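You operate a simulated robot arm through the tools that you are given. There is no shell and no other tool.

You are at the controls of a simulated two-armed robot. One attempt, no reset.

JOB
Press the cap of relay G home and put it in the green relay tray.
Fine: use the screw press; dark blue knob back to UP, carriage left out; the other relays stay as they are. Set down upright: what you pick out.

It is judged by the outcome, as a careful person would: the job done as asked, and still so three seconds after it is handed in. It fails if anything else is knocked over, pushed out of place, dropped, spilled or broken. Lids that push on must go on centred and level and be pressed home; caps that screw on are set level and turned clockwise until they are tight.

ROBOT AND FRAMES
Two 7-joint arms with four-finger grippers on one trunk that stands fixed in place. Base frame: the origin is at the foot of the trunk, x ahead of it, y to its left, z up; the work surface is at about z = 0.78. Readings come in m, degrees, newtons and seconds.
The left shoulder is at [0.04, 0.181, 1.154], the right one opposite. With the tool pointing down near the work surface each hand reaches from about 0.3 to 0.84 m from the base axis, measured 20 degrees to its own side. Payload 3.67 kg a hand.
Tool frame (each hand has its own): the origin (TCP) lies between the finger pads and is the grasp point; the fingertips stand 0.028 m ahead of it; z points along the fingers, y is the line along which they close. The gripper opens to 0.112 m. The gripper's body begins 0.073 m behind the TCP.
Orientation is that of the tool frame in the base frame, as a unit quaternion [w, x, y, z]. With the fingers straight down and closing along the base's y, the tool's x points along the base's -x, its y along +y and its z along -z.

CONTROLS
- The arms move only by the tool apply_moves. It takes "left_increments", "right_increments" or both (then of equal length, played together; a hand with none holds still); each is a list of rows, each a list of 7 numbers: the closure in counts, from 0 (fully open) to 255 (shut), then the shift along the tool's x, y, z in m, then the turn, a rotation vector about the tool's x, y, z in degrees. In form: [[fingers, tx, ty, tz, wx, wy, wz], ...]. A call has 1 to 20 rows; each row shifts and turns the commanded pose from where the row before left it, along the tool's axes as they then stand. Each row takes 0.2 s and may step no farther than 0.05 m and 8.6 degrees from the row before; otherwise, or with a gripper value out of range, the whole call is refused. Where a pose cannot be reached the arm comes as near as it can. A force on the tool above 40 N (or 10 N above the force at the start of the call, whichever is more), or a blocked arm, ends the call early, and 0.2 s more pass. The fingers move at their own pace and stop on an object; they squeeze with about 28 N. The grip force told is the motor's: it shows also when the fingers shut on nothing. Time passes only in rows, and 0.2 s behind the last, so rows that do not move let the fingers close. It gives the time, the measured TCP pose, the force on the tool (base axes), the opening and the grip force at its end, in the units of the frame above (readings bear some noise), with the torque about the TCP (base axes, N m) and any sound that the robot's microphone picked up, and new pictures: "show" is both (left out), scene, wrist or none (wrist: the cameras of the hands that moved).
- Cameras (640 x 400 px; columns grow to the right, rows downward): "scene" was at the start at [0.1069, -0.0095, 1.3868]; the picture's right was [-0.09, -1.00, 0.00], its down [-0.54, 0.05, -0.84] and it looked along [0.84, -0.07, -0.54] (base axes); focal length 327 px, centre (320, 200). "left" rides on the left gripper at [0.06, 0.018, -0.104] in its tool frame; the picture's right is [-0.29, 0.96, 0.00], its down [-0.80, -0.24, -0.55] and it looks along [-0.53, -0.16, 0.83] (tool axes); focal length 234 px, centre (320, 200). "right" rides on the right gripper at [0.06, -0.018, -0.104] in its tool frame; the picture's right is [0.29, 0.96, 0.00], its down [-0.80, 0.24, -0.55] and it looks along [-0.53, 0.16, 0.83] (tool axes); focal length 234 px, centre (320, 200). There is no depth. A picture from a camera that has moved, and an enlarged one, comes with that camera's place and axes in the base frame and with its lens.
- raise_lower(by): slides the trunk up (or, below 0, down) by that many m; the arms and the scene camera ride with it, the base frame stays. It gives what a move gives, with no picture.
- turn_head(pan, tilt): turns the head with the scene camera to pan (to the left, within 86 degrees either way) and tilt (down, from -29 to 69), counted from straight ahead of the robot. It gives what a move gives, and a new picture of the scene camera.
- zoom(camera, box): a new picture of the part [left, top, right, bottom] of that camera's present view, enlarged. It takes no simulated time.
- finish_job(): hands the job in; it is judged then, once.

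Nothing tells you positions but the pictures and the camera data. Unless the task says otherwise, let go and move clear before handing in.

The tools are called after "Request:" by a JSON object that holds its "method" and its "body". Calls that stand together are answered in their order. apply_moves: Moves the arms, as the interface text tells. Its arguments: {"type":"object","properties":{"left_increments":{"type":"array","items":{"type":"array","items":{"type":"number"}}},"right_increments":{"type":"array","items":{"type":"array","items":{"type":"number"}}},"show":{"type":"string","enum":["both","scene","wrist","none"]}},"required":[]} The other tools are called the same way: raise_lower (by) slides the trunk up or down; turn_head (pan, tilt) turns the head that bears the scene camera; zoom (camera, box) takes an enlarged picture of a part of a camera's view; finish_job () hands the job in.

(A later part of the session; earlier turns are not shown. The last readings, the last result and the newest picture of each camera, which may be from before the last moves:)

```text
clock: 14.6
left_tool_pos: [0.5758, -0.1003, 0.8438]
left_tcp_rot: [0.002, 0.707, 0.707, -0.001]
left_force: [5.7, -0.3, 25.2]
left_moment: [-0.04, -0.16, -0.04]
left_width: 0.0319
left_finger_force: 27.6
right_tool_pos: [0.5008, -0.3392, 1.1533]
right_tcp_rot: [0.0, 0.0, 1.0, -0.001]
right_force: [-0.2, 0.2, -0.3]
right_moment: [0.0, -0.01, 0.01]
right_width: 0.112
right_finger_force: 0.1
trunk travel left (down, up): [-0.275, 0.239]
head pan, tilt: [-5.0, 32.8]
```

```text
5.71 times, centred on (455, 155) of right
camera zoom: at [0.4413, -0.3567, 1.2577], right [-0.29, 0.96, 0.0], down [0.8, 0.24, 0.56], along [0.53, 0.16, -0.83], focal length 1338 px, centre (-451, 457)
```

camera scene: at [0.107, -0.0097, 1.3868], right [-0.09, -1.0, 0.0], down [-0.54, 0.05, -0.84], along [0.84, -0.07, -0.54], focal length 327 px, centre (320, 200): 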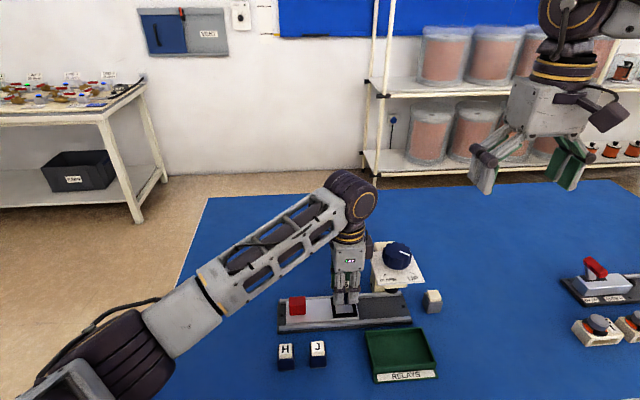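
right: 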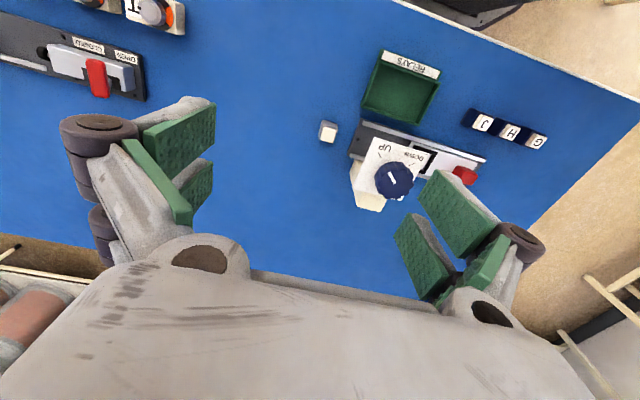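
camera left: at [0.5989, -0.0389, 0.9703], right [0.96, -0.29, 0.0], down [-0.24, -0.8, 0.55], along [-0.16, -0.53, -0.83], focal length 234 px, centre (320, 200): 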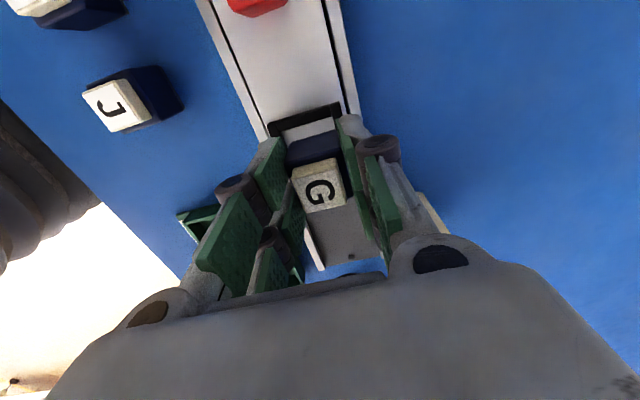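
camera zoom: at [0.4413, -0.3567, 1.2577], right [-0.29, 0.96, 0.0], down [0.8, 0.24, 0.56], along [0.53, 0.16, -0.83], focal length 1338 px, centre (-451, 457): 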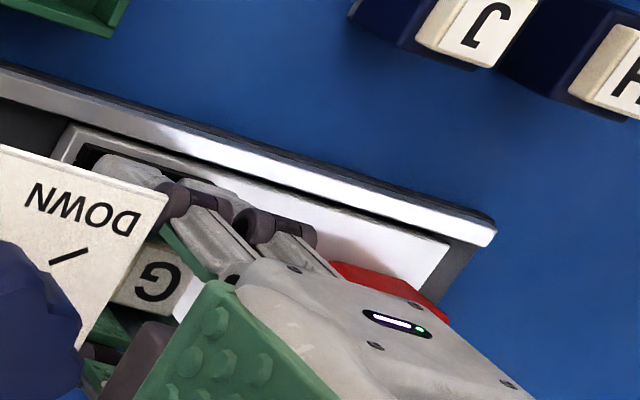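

The relay's foot strip is hidden behind the front bar and there is an upward force of about 25 N, so G is seated on the nest floor. I ease off, release and lift clear.

Request:
{"method": "apply_moves", "body": {"left_increments": [[255, 0, 0, -0.001, 0, 0, 0], [255, 0, 0, 0, 0, 0, 0], [130, 0, 0, 0, 0, 0, 0], [100, 0, 0, 0, 0, 0, 0], [100, 0, 0, 0, 0, 0, 0]], "show": "none"}}

Request:
{"method": "apply_moves", "body": {"left_increments": [[100, 0, 0, -0.015, 0, 0, 0], [100, 0, 0, -0.035, 0, 0, 0], [100, 0, 0, -0.035, 0, 0, 0], [100, 0, 0, 0, 0, 0, 0]]}}

Request:
{"method": "zoom", "body": {"camera": "scene", "box": [310, 265, 380, 330]}}

Request:
{"method": "zoom", "body": {"camera": "left", "box": [240, 60, 400, 220]}}

```text
clock: 15.8
left_tool_pos: [0.576, -0.1007, 0.842]
left_tcp_rot: [-0.001, 0.707, 0.707, -0.001]
left_force: [-0.3, 1.0, 0.3]
left_moment: [-0.01, 0.02, 0.04]
left_width: 0.0681
left_finger_force: 0.1
right_tool_pos: [0.5028, -0.3377, 1.1525]
right_tcp_rot: [0.0, 0.0, 1.0, 0.001]
right_force: [-0.5, -0.6, -0.7]
right_moment: [-0.01, -0.02, -0.03]
right_width: 0.112
right_finger_force: 0.0
trunk travel left (down, up): [-0.275, 0.239]
head pan, tilt: [-5.0, 32.8]
```

```text
clock: 16.8
left_tool_pos: [0.5749, -0.0994, 0.9254]
left_tcp_rot: [-0.001, 0.707, 0.707, -0.001]
left_force: [0.4, 0.2, 0.3]
left_moment: [-0.03, 0.03, -0.02]
left_width: 0.0679
left_finger_force: 0.0
right_tool_pos: [0.5023, -0.3379, 1.1525]
right_tcp_rot: [0.0, 0.0, 1.0, 0.0]
right_force: [-0.3, 0.1, 0.2]
right_moment: [-0.03, -0.01, 0.02]
right_width: 0.1122
right_finger_force: 0.1
trunk travel left (down, up): [-0.275, 0.239]
head pan, tilt: [-5.0, 32.8]
camera scene: at [0.1073, -0.0095, 1.3868], right [-0.09, -1.0, 0.0], down [-0.54, 0.05, -0.84], along [0.84, -0.07, -0.54], focal length 327 px, centre (320, 200)
camera left: at [0.5947, -0.0382, 1.0298], right [0.96, -0.29, 0.0], down [-0.24, -0.8, 0.55], along [-0.16, -0.53, -0.83], focal length 234 px, centre (320, 200)
```

scene: 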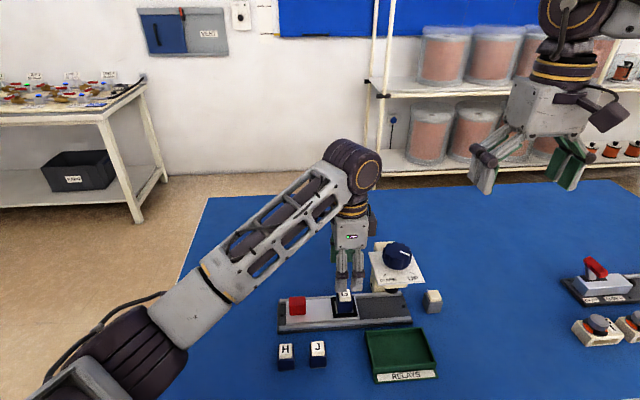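
left: 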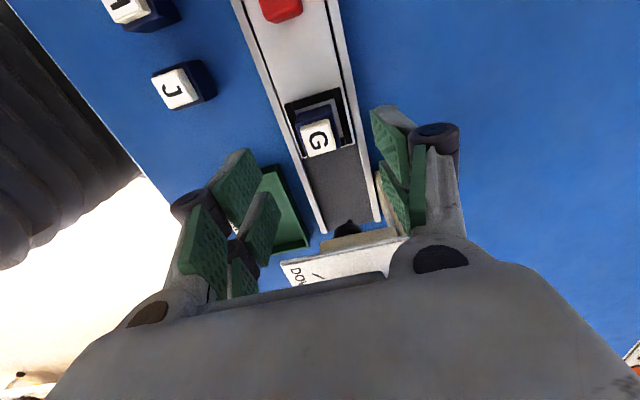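

```text
6.15 times, centred on (345, 298) of scene
camera zoom: at [0.1073, -0.0095, 1.3868], right [-0.09, -1.0, 0.0], down [-0.54, 0.05, -0.84], along [0.84, -0.07, -0.54], focal length 2012 px, centre (166, -400)
```

zoom: 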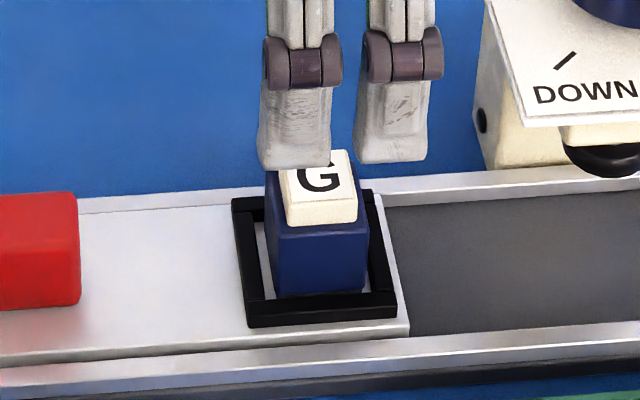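

```text
2.50 times, centred on (320, 140) of left
camera zoom: at [0.5947, -0.0382, 1.0298], right [0.96, -0.29, 0.0], down [-0.24, -0.8, 0.55], along [-0.16, -0.53, -0.83], focal length 585 px, centre (320, 350)
```

zoom: 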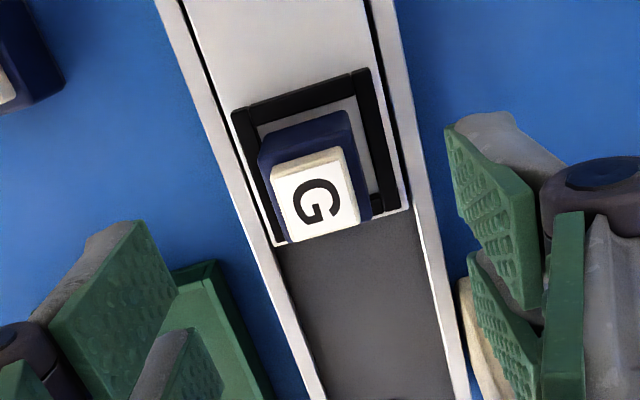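

G sits upright inside the frame with the cap still on top. Next I move over the red carriage knob near (0.576, 0.0).

Request:
{"method": "apply_moves", "body": {"left_increments": [[100, 0.0333, 0, 0, 0, 0, 0], [100, 0.0333, 0, 0, 0, 0, 0], [100, 0.0333, 0, 0, 0, 0, 0], [100, 0, 0, 0.03, 0, 0, 0], [100, 0, 0, 0, 0, 0, 0]]}}

Request:
{"method": "zoom", "body": {"camera": "left", "box": [220, 80, 420, 280]}}

Request:
{"method": "zoom", "body": {"camera": "scene", "box": [260, 250, 370, 340]}}

```text
clock: 18.0
left_tool_pos: [0.5767, -0.0014, 0.8994]
left_tcp_rot: [0.0, 0.707, 0.707, -0.001]
left_force: [-0.5, 0.1, 0.3]
left_moment: [0.01, -0.02, 0.01]
left_width: 0.0683
left_finger_force: 0.1
right_tool_pos: [0.5017, -0.3383, 1.1521]
right_tcp_rot: [0.0, 0.0, 1.0, 0.0]
right_force: [0.5, 0.1, 0.9]
right_moment: [0.01, 0.0, 0.02]
right_width: 0.112
right_finger_force: 0.1
trunk travel left (down, up): [-0.275, 0.239]
head pan, tilt: [-5.0, 32.8]
camera scene: at [0.1066, -0.0095, 1.3868], right [-0.09, -1.0, 0.0], down [-0.54, 0.05, -0.84], along [0.84, -0.07, -0.54], focal length 327 px, centre (320, 200)
camera left: at [0.5951, 0.0611, 1.0038], right [0.96, -0.29, 0.0], down [-0.24, -0.8, 0.55], along [-0.16, -0.53, -0.83], focal length 234 px, centre (320, 200)
```

scene: 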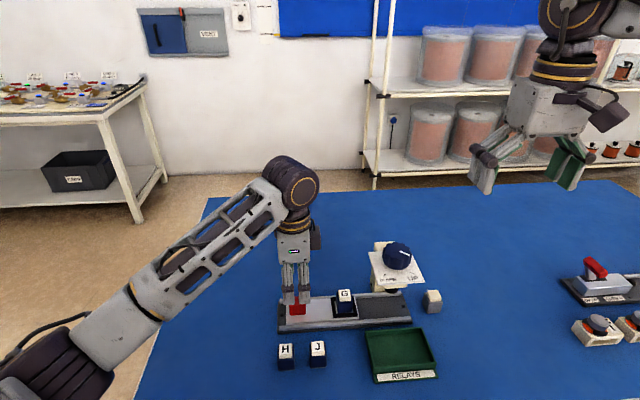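
left: 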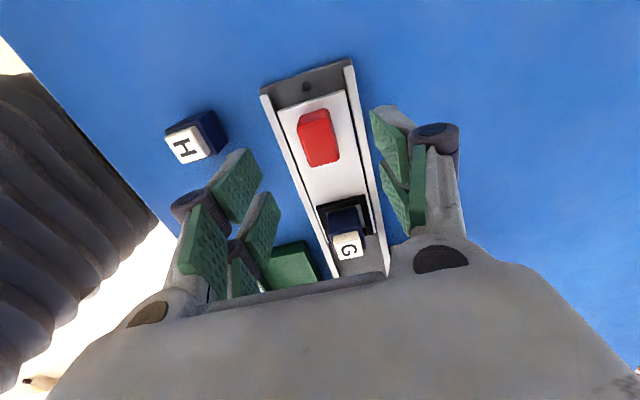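

```text
2.00 times, centred on (320, 180) of left
camera zoom: at [0.5951, 0.0611, 1.0038], right [0.96, -0.29, 0.0], down [-0.24, -0.8, 0.55], along [-0.16, -0.53, -0.83], focal length 468 px, centre (320, 240)
```

zoom: 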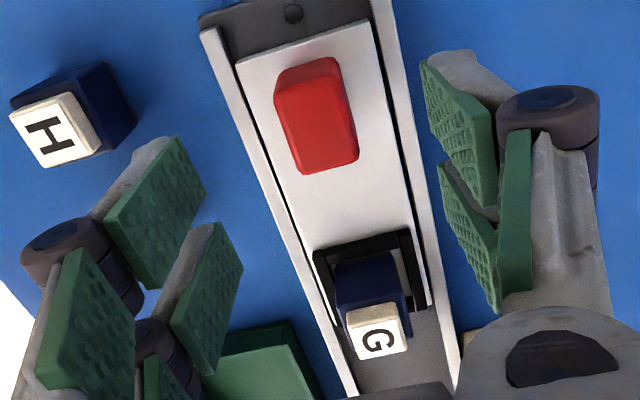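

```text
4.44 times, centred on (315, 295) of scene
camera zoom: at [0.1066, -0.0095, 1.3868], right [-0.09, -1.0, 0.0], down [-0.54, 0.05, -0.84], along [0.84, -0.07, -0.54], focal length 1453 px, centre (342, -222)
```

zoom: 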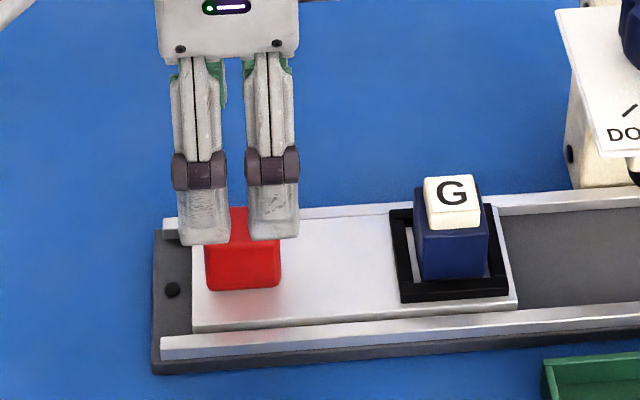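

The red knob is directly under the hand. I descend and close on it.

Request:
{"method": "apply_moves", "body": {"left_increments": [[100, 0, 0, 0.03, 0, 0, 0], [100, 0, 0, 0.03, 0, 0, 0], [100, 0, 0, 0, 0, 0, 0], [255, 0, 0, 0, 0, 0, 0], [255, 0, 0, 0, 0, 0, 0], [255, 0, 0, 0, 0, 0, 0]]}}

Request:
{"method": "zoom", "body": {"camera": "scene", "box": [260, 250, 370, 340]}}

```text
clock: 19.4
left_tool_pos: [0.5764, -0.001, 0.8388]
left_tcp_rot: [-0.001, 0.707, 0.708, 0.0]
left_force: [-4.9, 0.1, -2.2]
left_moment: [-0.1, 0.12, -0.05]
left_width: 0.026
left_finger_force: 45.2
right_tool_pos: [0.5023, -0.3373, 1.1535]
right_tcp_rot: [0.0, 0.0, 1.0, 0.001]
right_force: [-0.2, -0.5, -0.3]
right_moment: [0.02, 0.01, 0.0]
right_width: 0.112
right_finger_force: 0.0
trunk travel left (down, up): [-0.275, 0.239]
head pan, tilt: [-5.0, 32.8]
camera scene: at [0.1066, -0.0095, 1.3868], right [-0.09, -1.0, 0.0], down [-0.54, 0.05, -0.84], along [0.84, -0.07, -0.54], focal length 327 px, centre (320, 200)
camera left: at [0.5944, 0.0601, 0.9431], right [0.96, -0.29, 0.0], down [-0.24, -0.8, 0.55], along [-0.16, -0.53, -0.83], focal length 234 px, centre (320, 200)
```

scene: 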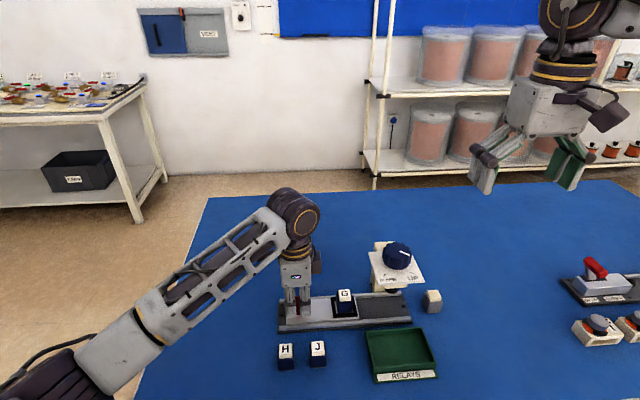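
left: 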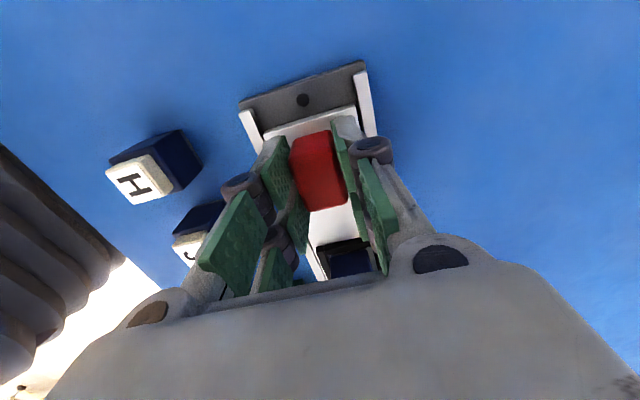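

```text
4.44 times, centred on (315, 295) of scene
camera zoom: at [0.1066, -0.0095, 1.3868], right [-0.09, -1.0, 0.0], down [-0.54, 0.05, -0.84], along [0.84, -0.07, -0.54], focal length 1453 px, centre (342, -222)
```

zoom: 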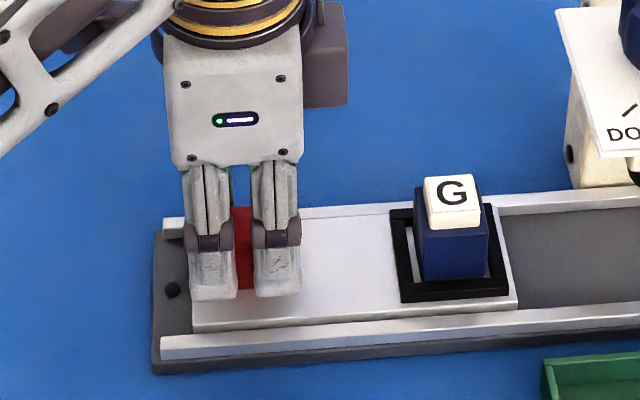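

The knob is held (26 mm). I slide the carriage slowly toward the press, most of the way, and check the cap's clearance under the ram.

Request:
{"method": "apply_moves", "body": {"left_increments": [[255, -0.004, 0, 0, 0, 0, 0], [255, -0.008, 0, 0, 0, 0, 0], [255, -0.008, 0, 0, 0, 0, 0], [255, -0.008, 0, 0, 0, 0, 0], [255, -0.008, 0, 0, 0, 0, 0], [255, -0.008, 0, 0, 0, 0, 0], [255, -0.004, 0, 0, 0, 0, 0], [255, 0, 0, 0, 0, 0, 0]]}}

Request:
{"method": "zoom", "body": {"camera": "scene", "box": [310, 230, 430, 330]}}

Request:
{"method": "zoom", "body": {"camera": "left", "box": [240, 120, 440, 290]}}

```text
clock: 21.2
left_tool_pos: [0.5757, -0.0492, 0.8386]
left_tcp_rot: [0.001, 0.707, 0.707, 0.0]
left_force: [0.0, -0.5, 7.6]
left_moment: [0.97, -0.17, 0.02]
left_width: 0.0259
left_finger_force: 45.0
right_tool_pos: [0.5028, -0.338, 1.1529]
right_tcp_rot: [0.0, 0.0, 1.0, -0.001]
right_force: [0.8, -0.1, -0.5]
right_moment: [0.01, -0.02, 0.02]
right_width: 0.1119
right_finger_force: 0.0
trunk travel left (down, up): [-0.275, 0.239]
head pan, tilt: [-5.0, 32.8]
camera scene: at [0.1061, -0.0097, 1.3869], right [-0.09, -1.0, 0.0], down [-0.54, 0.05, -0.84], along [0.84, -0.07, -0.54], focal length 327 px, centre (320, 200)
camera left: at [0.594, 0.0124, 0.9431], right [0.96, -0.29, 0.0], down [-0.24, -0.8, 0.55], along [-0.16, -0.53, -0.83], focal length 234 px, centre (320, 200)
```

scene: 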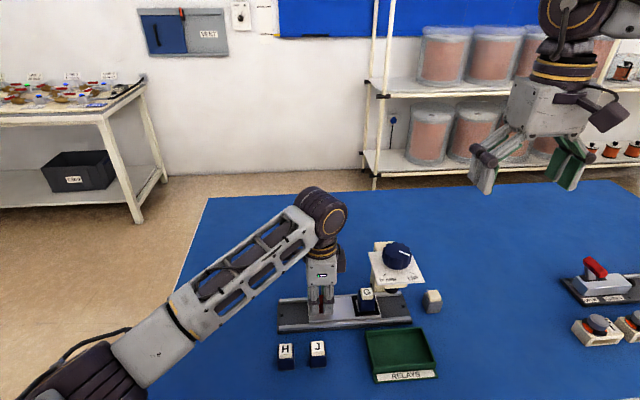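
left: 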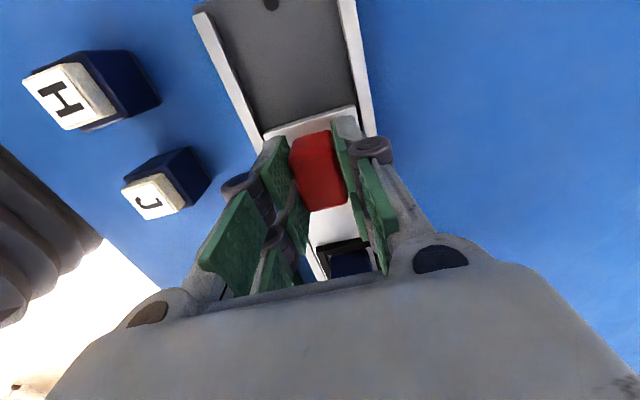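

```text
4.00 times, centred on (370, 280) of scene
camera zoom: at [0.1061, -0.0097, 1.3869], right [-0.09, -1.0, 0.0], down [-0.54, 0.05, -0.84], along [0.84, -0.07, -0.54], focal length 1308 px, centre (120, -120)
```

zoom: 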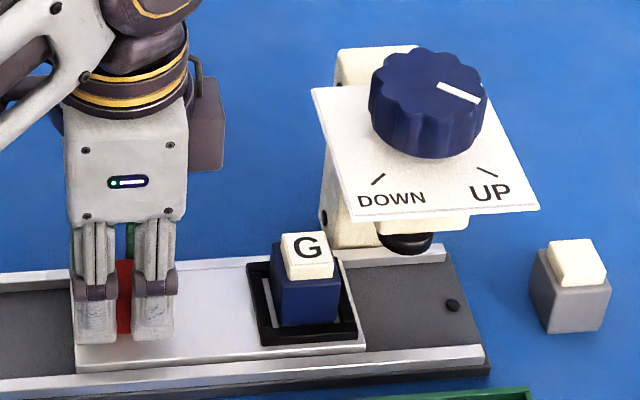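

```text
2.35 times, centred on (340, 205) of left
camera zoom: at [0.594, 0.0124, 0.9431], right [0.96, -0.29, 0.0], down [-0.24, -0.8, 0.55], along [-0.16, -0.53, -0.83], focal length 551 px, centre (273, 188)
```

zoom: 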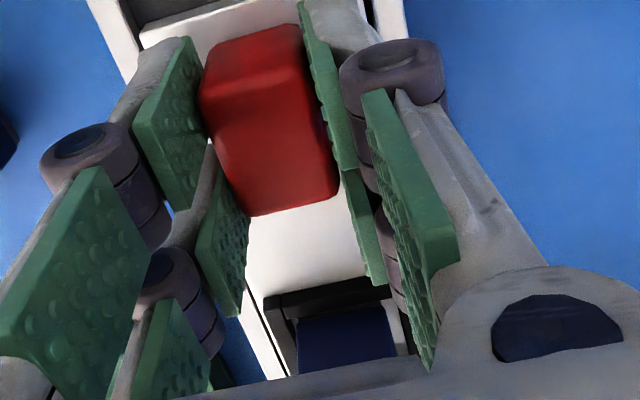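

The carriage runs smoothly, and the cap will clear the ram by roughly 9 mm. I continue slowly to the end of travel.

Request:
{"method": "apply_moves", "body": {"left_increments": [[255, -0.004, 0, 0, 0, 0, 0], [255, -0.008, 0, 0, 0, 0, 0], [255, -0.008, 0, 0, 0, 0, 0], [255, -0.008, 0, 0, 0, 0, 0], [255, -0.008, 0, 0, 0, 0, 0], [255, -0.004, 0, 0, 0, 0, 0], [255, 0, 0, 0, 0, 0, 0]]}}

Request:
{"method": "zoom", "body": {"camera": "scene", "box": [330, 230, 430, 330]}}

Request:
{"method": "zoom", "body": {"camera": "right", "box": [330, 80, 530, 240]}}

```text
clock: 22.8
left_tool_pos: [0.5755, -0.0891, 0.8386]
left_tcp_rot: [0.001, 0.707, 0.707, -0.001]
left_force: [-0.5, 1.3, 5.4]
left_moment: [-0.53, 0.2, 0.12]
left_width: 0.026
left_finger_force: 44.6
right_tool_pos: [0.5027, -0.3372, 1.1542]
right_tcp_rot: [0.0, 0.0, 1.0, 0.0]
right_force: [1.2, 0.6, 0.3]
right_moment: [0.0, 0.02, -0.03]
right_width: 0.1118
right_finger_force: 0.0
trunk travel left (down, up): [-0.275, 0.239]
head pan, tilt: [-5.0, 32.8]
camera scene: at [0.1064, -0.0094, 1.3869], right [-0.09, -1.0, 0.0], down [-0.54, 0.05, -0.84], along [0.84, -0.07, -0.54], focal length 327 px, centre (320, 200)
camera left: at [0.5943, -0.0275, 0.943], right [0.96, -0.29, 0.0], down [-0.24, -0.8, 0.56], along [-0.16, -0.53, -0.83], focal length 234 px, centre (320, 200)
```

scene: 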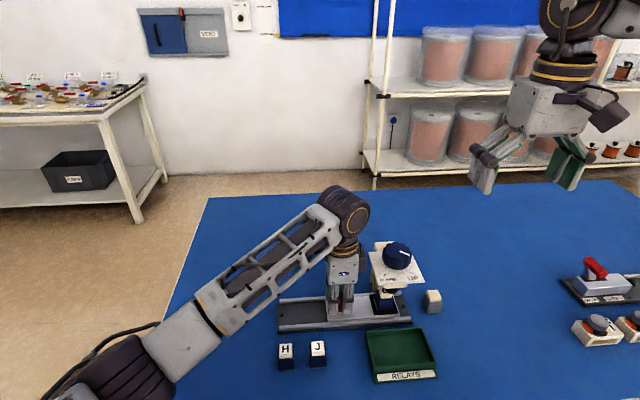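
left: 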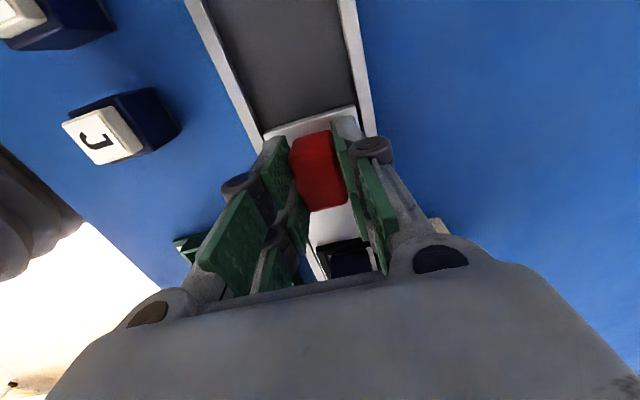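

```text
4.00 times, centred on (380, 280) of scene
camera zoom: at [0.1064, -0.0094, 1.3869], right [-0.09, -1.0, 0.0], down [-0.54, 0.05, -0.84], along [0.84, -0.07, -0.54], focal length 1308 px, centre (80, -120)
```

zoom: 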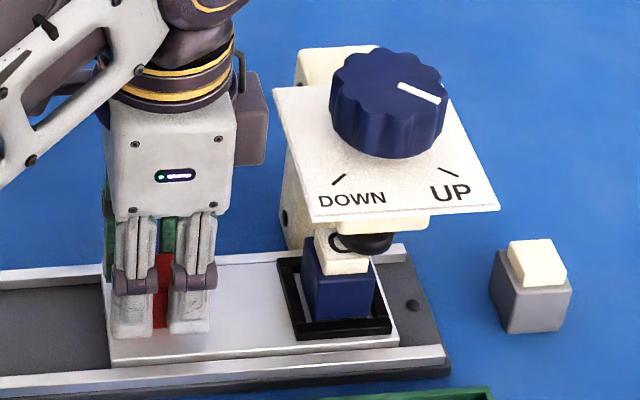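

```text
2.50 times, centred on (430, 160) of right
camera zoom: at [0.4424, -0.3567, 1.2572], right [-0.29, 0.96, 0.0], down [0.8, 0.24, 0.55], along [0.53, 0.16, -0.83], focal length 585 px, centre (45, 300)
```

zoom: 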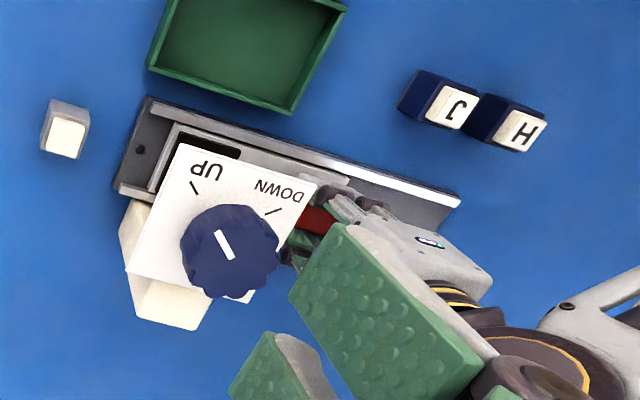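

The relay is about 12 mm short of the ram. I continue in small steps until the carriage stops.

Request:
{"method": "apply_moves", "body": {"left_increments": [[255, -0.004, 0, 0, 0, 0, 0], [255, -0.004, 0, 0, 0, 0, 0], [255, -0.002, 0, 0, 0, 0, 0], [255, 0, 0, 0, 0, 0, 0]], "show": "none"}}

Request:
{"method": "zoom", "body": {"camera": "scene", "box": [340, 240, 420, 320]}}

```text
clock: 23.8
left_tool_pos: [0.5739, -0.0987, 0.8376]
left_tcp_rot: [0.001, 0.707, 0.707, -0.001]
left_force: [0.3, -0.6, 7.4]
left_moment: [-0.26, -0.21, 0.1]
left_width: 0.0258
left_finger_force: 45.3
right_tool_pos: [0.5025, -0.3372, 1.1521]
right_tcp_rot: [0.0, 0.001, 1.0, 0.0]
right_force: [-0.1, 0.0, 0.4]
right_moment: [-0.01, 0.03, -0.02]
right_width: 0.1123
right_finger_force: 0.0
trunk travel left (down, up): [-0.275, 0.239]
head pan, tilt: [-5.0, 32.8]
```

```text
5.00 times, centred on (380, 280) of scene
camera zoom: at [0.1061, -0.0096, 1.3869], right [-0.09, -1.0, 0.0], down [-0.54, 0.05, -0.84], along [0.84, -0.07, -0.54], focal length 1634 px, centre (20, -200)
```

zoom: 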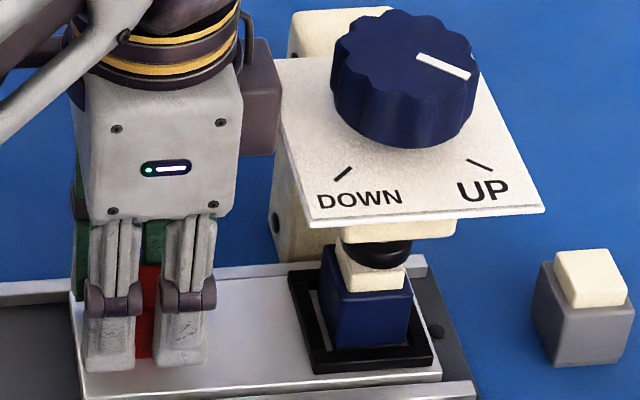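

Request:
{"method": "apply_moves", "body": {"left_increments": [[255, -0.0015, 0, 0, 0, 0, 0], [255, -0.0015, 0, 0, 0, 0, 0], [255, -0.0015, 0, 0, 0, 0, 0], [255, 0, 0, 0, 0, 0, 0]], "show": "none"}}

Request:
{"method": "zoom", "body": {"camera": "scene", "box": [340, 240, 420, 320]}}

```text
clock: 24.8
left_tool_pos: [0.5752, -0.1011, 0.8395]
left_tcp_rot: [0.0, 0.707, 0.708, -0.001]
left_force: [0.5, 8.2, 9.9]
left_moment: [-0.32, 0.12, -0.53]
left_width: 0.0261
left_finger_force: 44.6
right_tool_pos: [0.5006, -0.3371, 1.1528]
right_tcp_rot: [0.0, 0.0, 1.0, 0.0]
right_force: [0.3, 0.0, -0.7]
right_moment: [0.02, -0.02, 0.0]
right_width: 0.1121
right_finger_force: 0.1
trunk travel left (down, up): [-0.275, 0.239]
head pan, tilt: [-5.0, 32.8]
```

```text
5.00 times, centred on (380, 280) of scene
camera zoom: at [0.1061, -0.0084, 1.3869], right [-0.09, -1.0, 0.0], down [-0.54, 0.05, -0.84], along [0.84, -0.07, -0.54], focal length 1634 px, centre (20, -200)
```

zoom: 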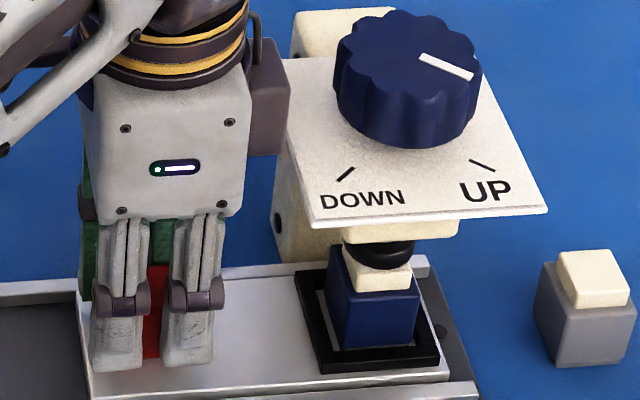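

The carriage has met its stop (8 N) and the cap is centred under the ram. A tiny extra push to confirm, then I release and lift the left hand away.

Request:
{"method": "apply_moves", "body": {"left_increments": [[255, -0.001, 0, 0, 0, 0, 0], [255, 0, 0, 0, 0, 0, 0]], "show": "none"}}

Request:
{"method": "apply_moves", "body": {"left_increments": [[130, 0, 0, 0, 0, 0, 0], [100, 0, 0, 0, 0, 0, 0], [100, 0, 0, 0, 0, 0, 0], [100, 0.002, 0, -0.02, 0, 0, 0], [100, 0.01, 0, -0.035, 0, 0, 0], [100, 0.03, 0, -0.035, 0, 0, 0], [100, 0.04, 0, -0.025, 0, 0, 0], [100, 0.045, 0, -0.02, 0, 0, 0], [100, 0.045, 0, 0, 0, 0, 0], [100, 0.045, 0, 0, 0, 0, 0], [100, 0, 0, 0, 0, 0, 0]]}}

Request:
{"method": "zoom", "body": {"camera": "scene", "box": [310, 230, 430, 330]}}

Request:
{"method": "zoom", "body": {"camera": "right", "box": [330, 80, 530, 240]}}

```text
clock: 25.4
left_tool_pos: [0.5744, -0.1017, 0.8392]
left_tcp_rot: [0.0, 0.707, 0.708, 0.0]
left_force: [-2.9, 16.4, 7.8]
left_moment: [-0.19, 0.11, -0.46]
left_width: 0.026
left_finger_force: 44.7
right_tool_pos: [0.5018, -0.3358, 1.1534]
right_tcp_rot: [0.0, 0.001, 1.0, -0.001]
right_force: [0.2, 1.1, 0.4]
right_moment: [-0.01, 0.02, -0.03]
right_width: 0.1117
right_finger_force: 0.1
trunk travel left (down, up): [-0.275, 0.239]
head pan, tilt: [-5.0, 32.8]
```

```text
clock: 27.8
left_tool_pos: [0.5748, 0.1148, 0.9726]
left_tcp_rot: [0.0, 0.707, 0.707, 0.0]
left_force: [-0.1, 0.2, 0.7]
left_moment: [0.02, -0.02, 0.02]
left_width: 0.068
left_finger_force: 0.1
right_tool_pos: [0.5031, -0.3397, 1.1523]
right_tcp_rot: [0.0, 0.001, 1.0, 0.001]
right_force: [0.2, -0.4, -0.4]
right_moment: [0.04, 0.02, 0.0]
right_width: 0.112
right_finger_force: 0.1
trunk travel left (down, up): [-0.275, 0.239]
head pan, tilt: [-5.0, 32.8]
camera scene: at [0.1071, -0.0108, 1.3868], right [-0.09, -1.0, 0.0], down [-0.54, 0.05, -0.84], along [0.84, -0.07, -0.54], focal length 327 px, centre (320, 200)
camera left: at [0.594, 0.1752, 1.0768], right [0.96, -0.29, 0.0], down [-0.24, -0.8, 0.55], along [-0.16, -0.53, -0.83], focal length 234 px, centre (320, 200)
```

scene: 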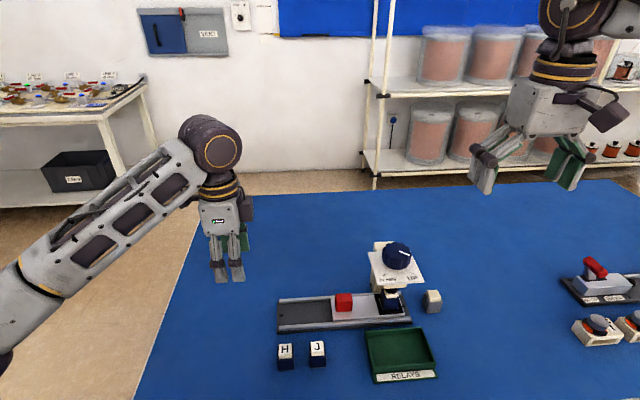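
left: 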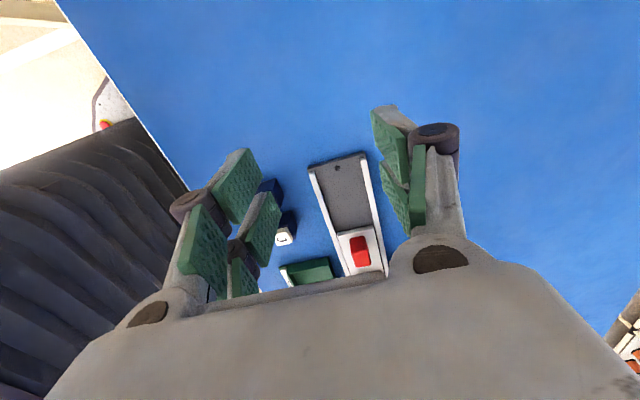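

```text
4.00 times, centred on (370, 280) of scene
camera zoom: at [0.1071, -0.0108, 1.3868], right [-0.09, -1.0, 0.0], down [-0.54, 0.05, -0.84], along [0.84, -0.07, -0.54], focal length 1308 px, centre (120, -120)
```

zoom: 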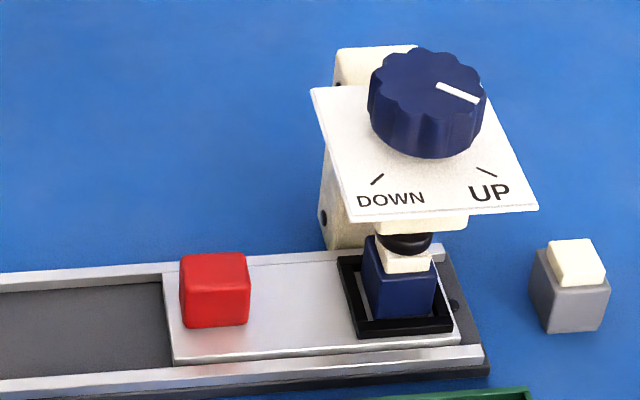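

```text
2.50 times, centred on (430, 160) of right
camera zoom: at [0.443, -0.358, 1.2565], right [-0.29, 0.96, 0.0], down [0.8, 0.24, 0.55], along [0.53, 0.16, -0.83], focal length 585 px, centre (45, 300)
```

zoom: 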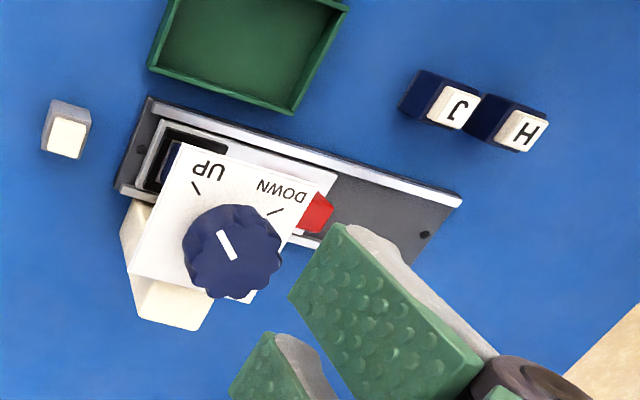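

The carriage is at the stop with G under the ram. Next I bring the right hand above the dark blue knob (about (0.572, -0.202), top near z 0.955) and look down on it.

Request:
{"method": "apply_moves", "body": {"right_increments": [[0, -0.0138, 0.0272, 0.0184, 0, 0, 0], [0, -0.0138, 0.0272, 0.0184, 0, 0, 0], [0, -0.0138, 0.0272, 0.0184, 0, 0, 0], [0, -0.0138, 0.0272, 0.0184, 0, 0, 0], [0, -0.0138, 0.0272, 0.0184, 0, 0, 0], [0, 0, 0, 0, 0, 0, 0]]}}

Request:
{"method": "zoom", "body": {"camera": "right", "box": [220, 80, 420, 280]}}

Request:
{"method": "zoom", "body": {"camera": "scene", "box": [340, 190, 460, 310]}}

```text
clock: 29.2
left_tool_pos: [0.5744, 0.1148, 0.9726]
left_tcp_rot: [0.001, 0.707, 0.707, 0.0]
left_force: [-0.5, 0.4, -0.7]
left_moment: [-0.01, 0.0, -0.03]
left_width: 0.068
left_finger_force: 0.0
right_tool_pos: [0.5732, -0.2025, 1.0612]
right_tcp_rot: [0.001, 0.001, 1.0, 0.0]
right_force: [-0.3, -0.6, 0.3]
right_moment: [0.05, -0.01, 0.0]
right_width: 0.1116
right_finger_force: 0.1
trunk travel left (down, up): [-0.275, 0.239]
head pan, tilt: [-5.0, 32.8]
camera scene: at [0.1061, -0.01, 1.3869], right [-0.09, -1.0, 0.0], down [-0.54, 0.05, -0.84], along [0.84, -0.07, -0.54], focal length 327 px, centre (320, 200)
camera right: at [0.5133, -0.2209, 1.1641], right [-0.29, 0.96, 0.0], down [0.8, 0.24, 0.55], along [0.53, 0.16, -0.83], focal length 234 px, centre (320, 200)
```

scene: 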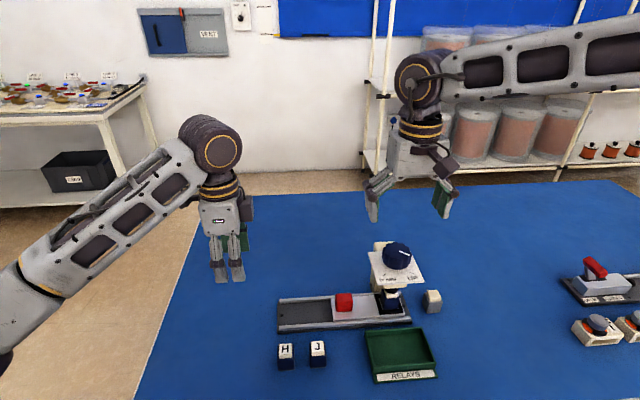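
right: 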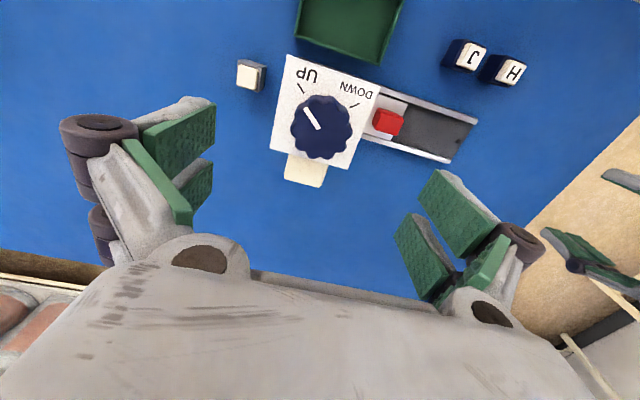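

```text
2.00 times, centred on (320, 180) of right
camera zoom: at [0.5133, -0.2209, 1.1641], right [-0.29, 0.96, 0.0], down [0.8, 0.24, 0.55], along [0.53, 0.16, -0.83], focal length 468 px, centre (320, 240)
```

zoom: 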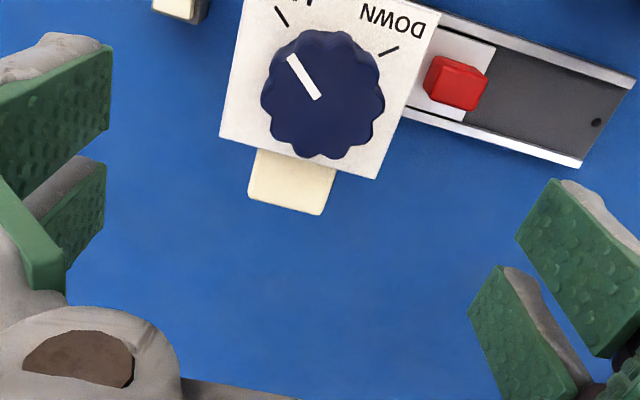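

```text
3.33 times, centred on (400, 250) of scene
camera zoom: at [0.1061, -0.01, 1.3869], right [-0.09, -1.0, 0.0], down [-0.54, 0.05, -0.84], along [0.84, -0.07, -0.54], focal length 1090 px, centre (53, 33)
```

zoom: 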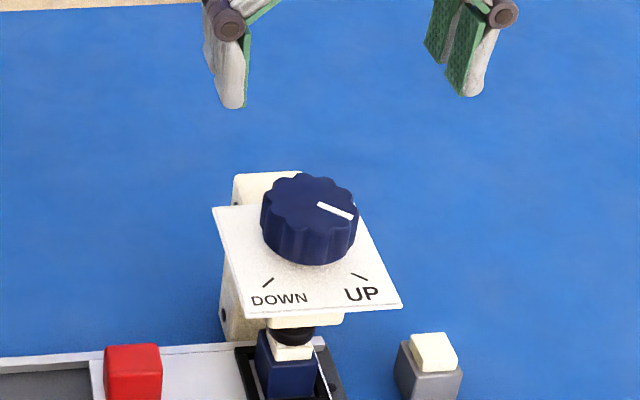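

I see the knob clearly: the mark is at UP (about 52° right of straight toward me) and DOWN lies 52° to the left, so the turn is about 104° clockwise. I pre-rotate the right hand 52° the other way and come down around the knob.

Request:
{"method": "apply_moves", "body": {"right_increments": [[0, 0.0012, 0.0005, 0, 0, 0, -8.6], [0, 0, 0, 0, 0, 0, -8.6], [0, 0, 0, 0, 0, 0, -8.6], [0, 0, 0, 0, 0, 0, -8.6], [0, 0, 0, 0, 0, 0, -8.6], [0, 0, 0, 0, 0, 0, -8.6], [0, 0, 0, 0.035, 0, 0, 0], [0, 0, 0, 0.033, 0, 0, 0], [0, 0, 0, 0, 0, 0, 0]]}}

Request:
{"method": "zoom", "body": {"camera": "right", "box": [180, 60, 460, 300]}}

Request:
{"method": "zoom", "body": {"camera": "scene", "box": [340, 190, 460, 310]}}

```text
clock: 31.2
left_tool_pos: [0.5746, 0.1161, 0.9724]
left_tcp_rot: [0.0, 0.707, 0.707, 0.0]
left_force: [-0.4, 0.1, 0.7]
left_moment: [0.03, -0.01, 0.01]
left_width: 0.0683
left_finger_force: 0.2
right_tool_pos: [0.5214, -0.1612, 0.9902]
right_tcp_rot: [0.001, -0.434, 0.901, -0.001]
right_force: [0.3, 0.0, -1.3]
right_moment: [0.01, -0.01, 0.0]
right_width: 0.1115
right_finger_force: 0.1
right hand out of reach, approached as far as the arm can: row 5, 6, 7
trunk travel left (down, up): [-0.275, 0.239]
head pan, tilt: [-5.0, 32.8]
camera scene: at [0.1063, -0.0086, 1.3869], right [-0.09, -1.0, 0.0], down [-0.54, 0.05, -0.84], along [0.84, -0.07, -0.54], focal length 327 px, centre (320, 200)
camera right: at [0.4983, -0.2199, 1.0936], right [-0.93, 0.37, 0.0], down [0.31, 0.77, 0.55], along [0.21, 0.51, -0.83], focal length 234 px, centre (320, 200)
```

scene: 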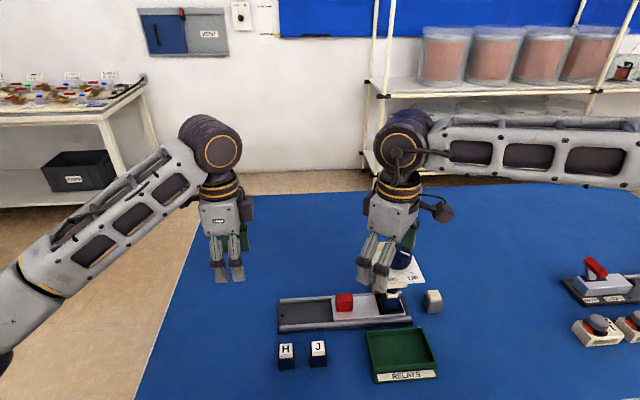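
right: 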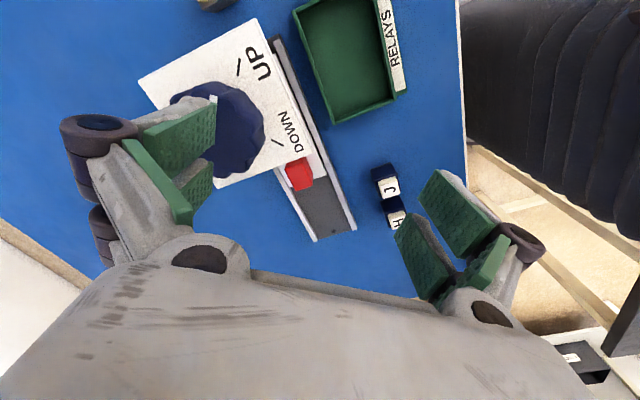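

```text
1.67 times, centred on (320, 180) of right
camera zoom: at [0.4983, -0.2199, 1.0936], right [-0.93, 0.37, 0.0], down [0.31, 0.77, 0.55], along [0.21, 0.51, -0.83], focal length 390 px, centre (320, 233)
```

zoom: 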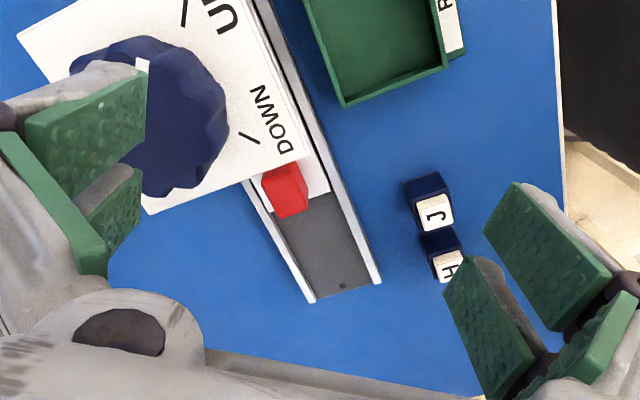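

```text
3.33 times, centred on (400, 250) of scene
camera zoom: at [0.1063, -0.0086, 1.3869], right [-0.09, -1.0, 0.0], down [-0.54, 0.05, -0.84], along [0.84, -0.07, -0.54], focal length 1090 px, centre (53, 33)
```

zoom: 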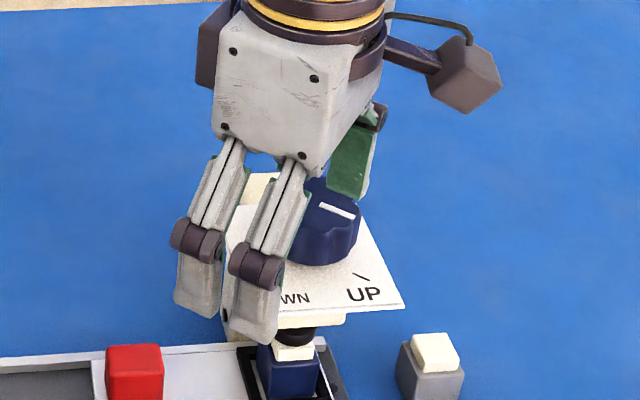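

The right arm could not hold position with that rotation: it drifted to (0.521, -0.161), without touching anything. I lift straight up and re-plan.

Request:
{"method": "apply_moves", "body": {"right_increments": [[0, 0, 0, -0.035, 0, 0, 0], [0, 0, 0, -0.035, 0, 0, 0], [0, 0, 0, 0, 0, 0, 0]]}}

```text
clock: 32.0
left_tool_pos: [0.5755, 0.1143, 0.9725]
left_tcp_rot: [0.0, 0.706, 0.708, 0.0]
left_force: [0.3, 0.4, 0.0]
left_moment: [0.02, 0.02, 0.04]
left_width: 0.0682
left_finger_force: 0.1
right_tool_pos: [0.5205, -0.1626, 1.0605]
right_tcp_rot: [0.001, -0.433, 0.902, -0.001]
right_force: [0.8, -0.2, -0.2]
right_moment: [0.01, -0.01, 0.0]
right_width: 0.1122
right_finger_force: 0.0
trunk travel left (down, up): [-0.275, 0.239]
head pan, tilt: [-5.0, 32.8]
camera scene: at [0.1073, -0.0097, 1.3867], right [-0.09, -1.0, 0.0], down [-0.54, 0.05, -0.84], along [0.84, -0.07, -0.54], focal length 327 px, centre (320, 200)
camera right: at [0.4979, -0.2204, 1.1648], right [-0.93, 0.37, 0.0], down [0.31, 0.77, 0.55], along [0.21, 0.51, -0.83], focal length 234 px, centre (320, 200)
```

scene: 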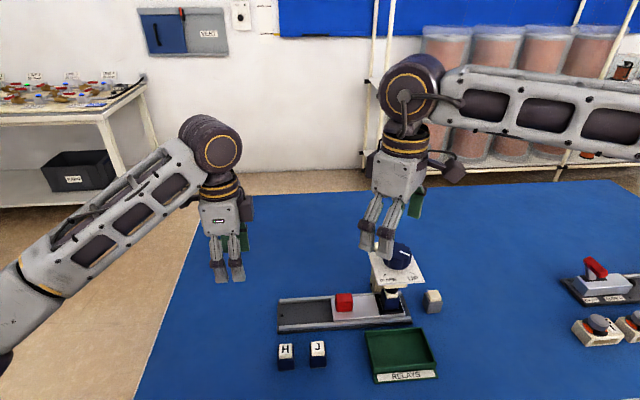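
right: 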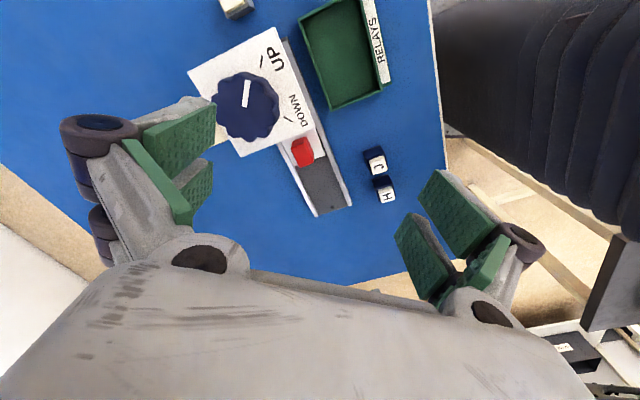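

Request:
{"method": "apply_moves", "body": {"right_increments": [[0, 0, 0, 0, 0, 0, 8.6], [0, 0, 0, 0, 0, 0, 8.6], [0, 0, 0, 0, 0, 0, 8.6], [0, 0, 0, 0, 0, 0, 8.6], [0, 0, 0, 0, 0, 0, 8.6], [0, 0, 0, 0, 0, 0, 8.4], [0, -0.0256, -0.0197, 0, 0, 0, 0], [0, -0.0256, -0.0197, 0, 0, 0, 0], [0, 0, 0, 0, 0, 0, 0]], "show": "none"}}

Request:
{"method": "apply_moves", "body": {"right_increments": [[0, 0, 0, 0, 0, 0, 8.6], [0, 0, 0, 0, 0, 0, 8.6], [0, 0, 0, 0, 0, 0, 8.6], [0, 0, 0, 0, 0, 0, 8.6], [0, 0, 0, 0, 0, 0, 8.6], [0, 0, 0, 0, 0, 0, 8.6], [0, 0, 0, 0, 0, 0, 8.6], [0, 0, 0, 0, 0, 0, 0]]}}

```text
clock: 34.0
left_tool_pos: [0.5746, 0.1151, 0.972]
left_tcp_rot: [0.001, 0.707, 0.708, -0.001]
left_force: [0.1, 0.6, -0.2]
left_moment: [-0.02, -0.03, 0.03]
left_width: 0.0683
left_finger_force: 0.0
right_tool_pos: [0.5729, -0.2023, 1.0607]
right_tcp_rot: [0.0, -0.002, 1.0, 0.0]
right_force: [0.0, -0.3, 0.2]
right_moment: [0.0, -0.02, -0.01]
right_width: 0.1117
right_finger_force: 0.1
trunk travel left (down, up): [-0.275, 0.239]
head pan, tilt: [-5.0, 32.8]
```

```text
clock: 35.8
left_tool_pos: [0.5743, 0.1149, 0.9716]
left_tcp_rot: [0.0, 0.707, 0.707, 0.0]
left_force: [-0.2, -0.3, 0.1]
left_moment: [0.01, 0.01, -0.02]
left_width: 0.0682
left_finger_force: 0.1
right_tool_pos: [0.575, -0.2015, 1.0593]
right_tcp_rot: [0.0, 0.501, 0.865, 0.0]
right_force: [0.5, -0.6, -0.4]
right_moment: [-0.03, 0.02, 0.0]
right_width: 0.1121
right_finger_force: 0.0
trunk travel left (down, up): [-0.275, 0.239]
head pan, tilt: [-5.0, 32.8]
camera scene: at [0.107, -0.0095, 1.3868], right [-0.09, -1.0, 0.0], down [-0.54, 0.05, -0.84], along [0.84, -0.07, -0.54], focal length 327 px, centre (320, 200)
camera right: at [0.529, -0.16, 1.1641], right [0.69, 0.73, 0.0], down [0.61, -0.57, 0.55], along [0.4, -0.38, -0.83], focal length 234 px, centre (320, 200)
```

scene: 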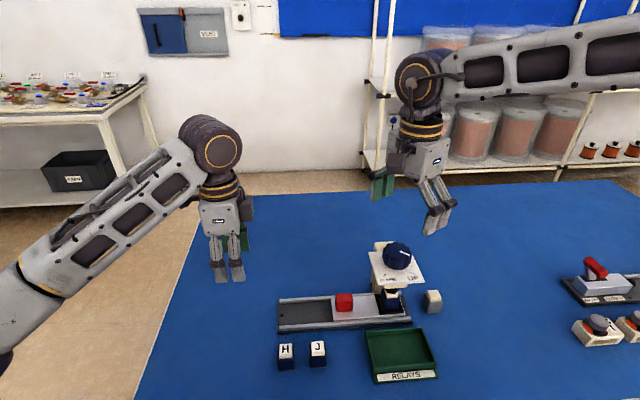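
right: 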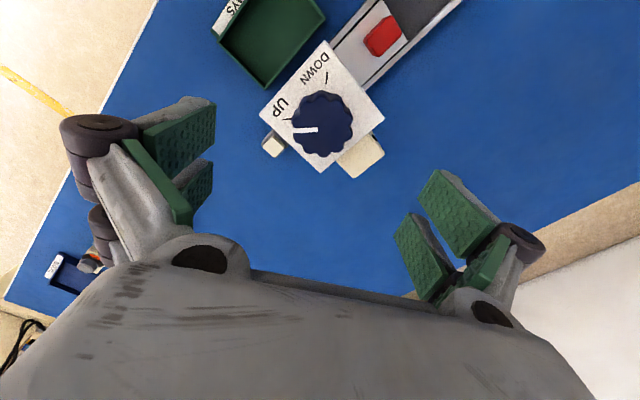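

Positive rotation works without drift. I test further in the air, up to about 112°.

Request:
{"method": "apply_moves", "body": {"right_increments": [[0, 0, 0, 0, 0, 0, 8.6], [0, 0, 0, 0, 0, 0, 8.6], [0, 0, 0, 0, 0, 0, 8.6], [0, 0, 0, 0, 0, 0, 8.6], [0, 0, 0, 0, 0, 0, 8.6], [0, 0, 0, 0, 0, 0, 8.6], [0, 0, 0, 0, 0, 0, 0]]}}

```text
clock: 37.4
left_tool_pos: [0.5744, 0.114, 0.9716]
left_tcp_rot: [0.001, 0.708, 0.707, 0.0]
left_force: [0.9, -0.5, -0.2]
left_moment: [0.0, 0.02, 0.0]
left_width: 0.068
left_finger_force: 0.1
right_tool_pos: [0.5751, -0.2016, 1.0595]
right_tcp_rot: [-0.001, 0.828, 0.561, -0.001]
right_force: [0.2, 0.6, 0.5]
right_moment: [0.02, -0.02, 0.0]
right_width: 0.112
right_finger_force: 0.0
trunk travel left (down, up): [-0.275, 0.239]
head pan, tilt: [-5.0, 32.8]
camera scene: at [0.107, -0.0095, 1.3868], right [-0.09, -1.0, 0.0], down [-0.54, 0.05, -0.84], along [0.84, -0.07, -0.54], focal length 327 px, centre (320, 200)
camera right: at [0.5797, -0.1402, 1.1643], right [1.0, -0.09, 0.0], down [-0.07, -0.83, 0.55], along [-0.05, -0.55, -0.83], focal length 234 px, centre (320, 200)
```

scene: 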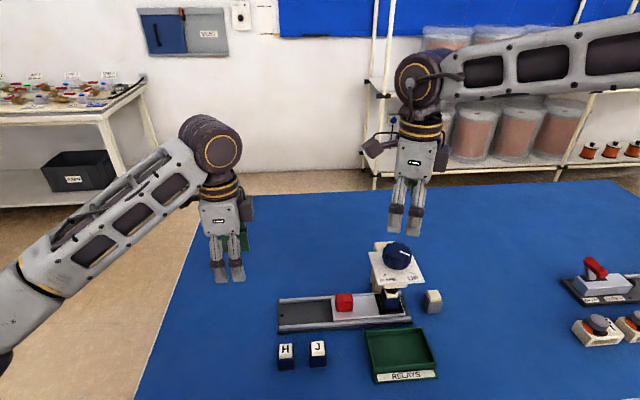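
right: 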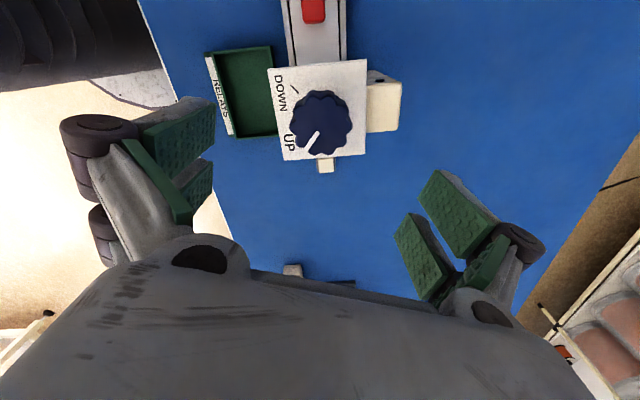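

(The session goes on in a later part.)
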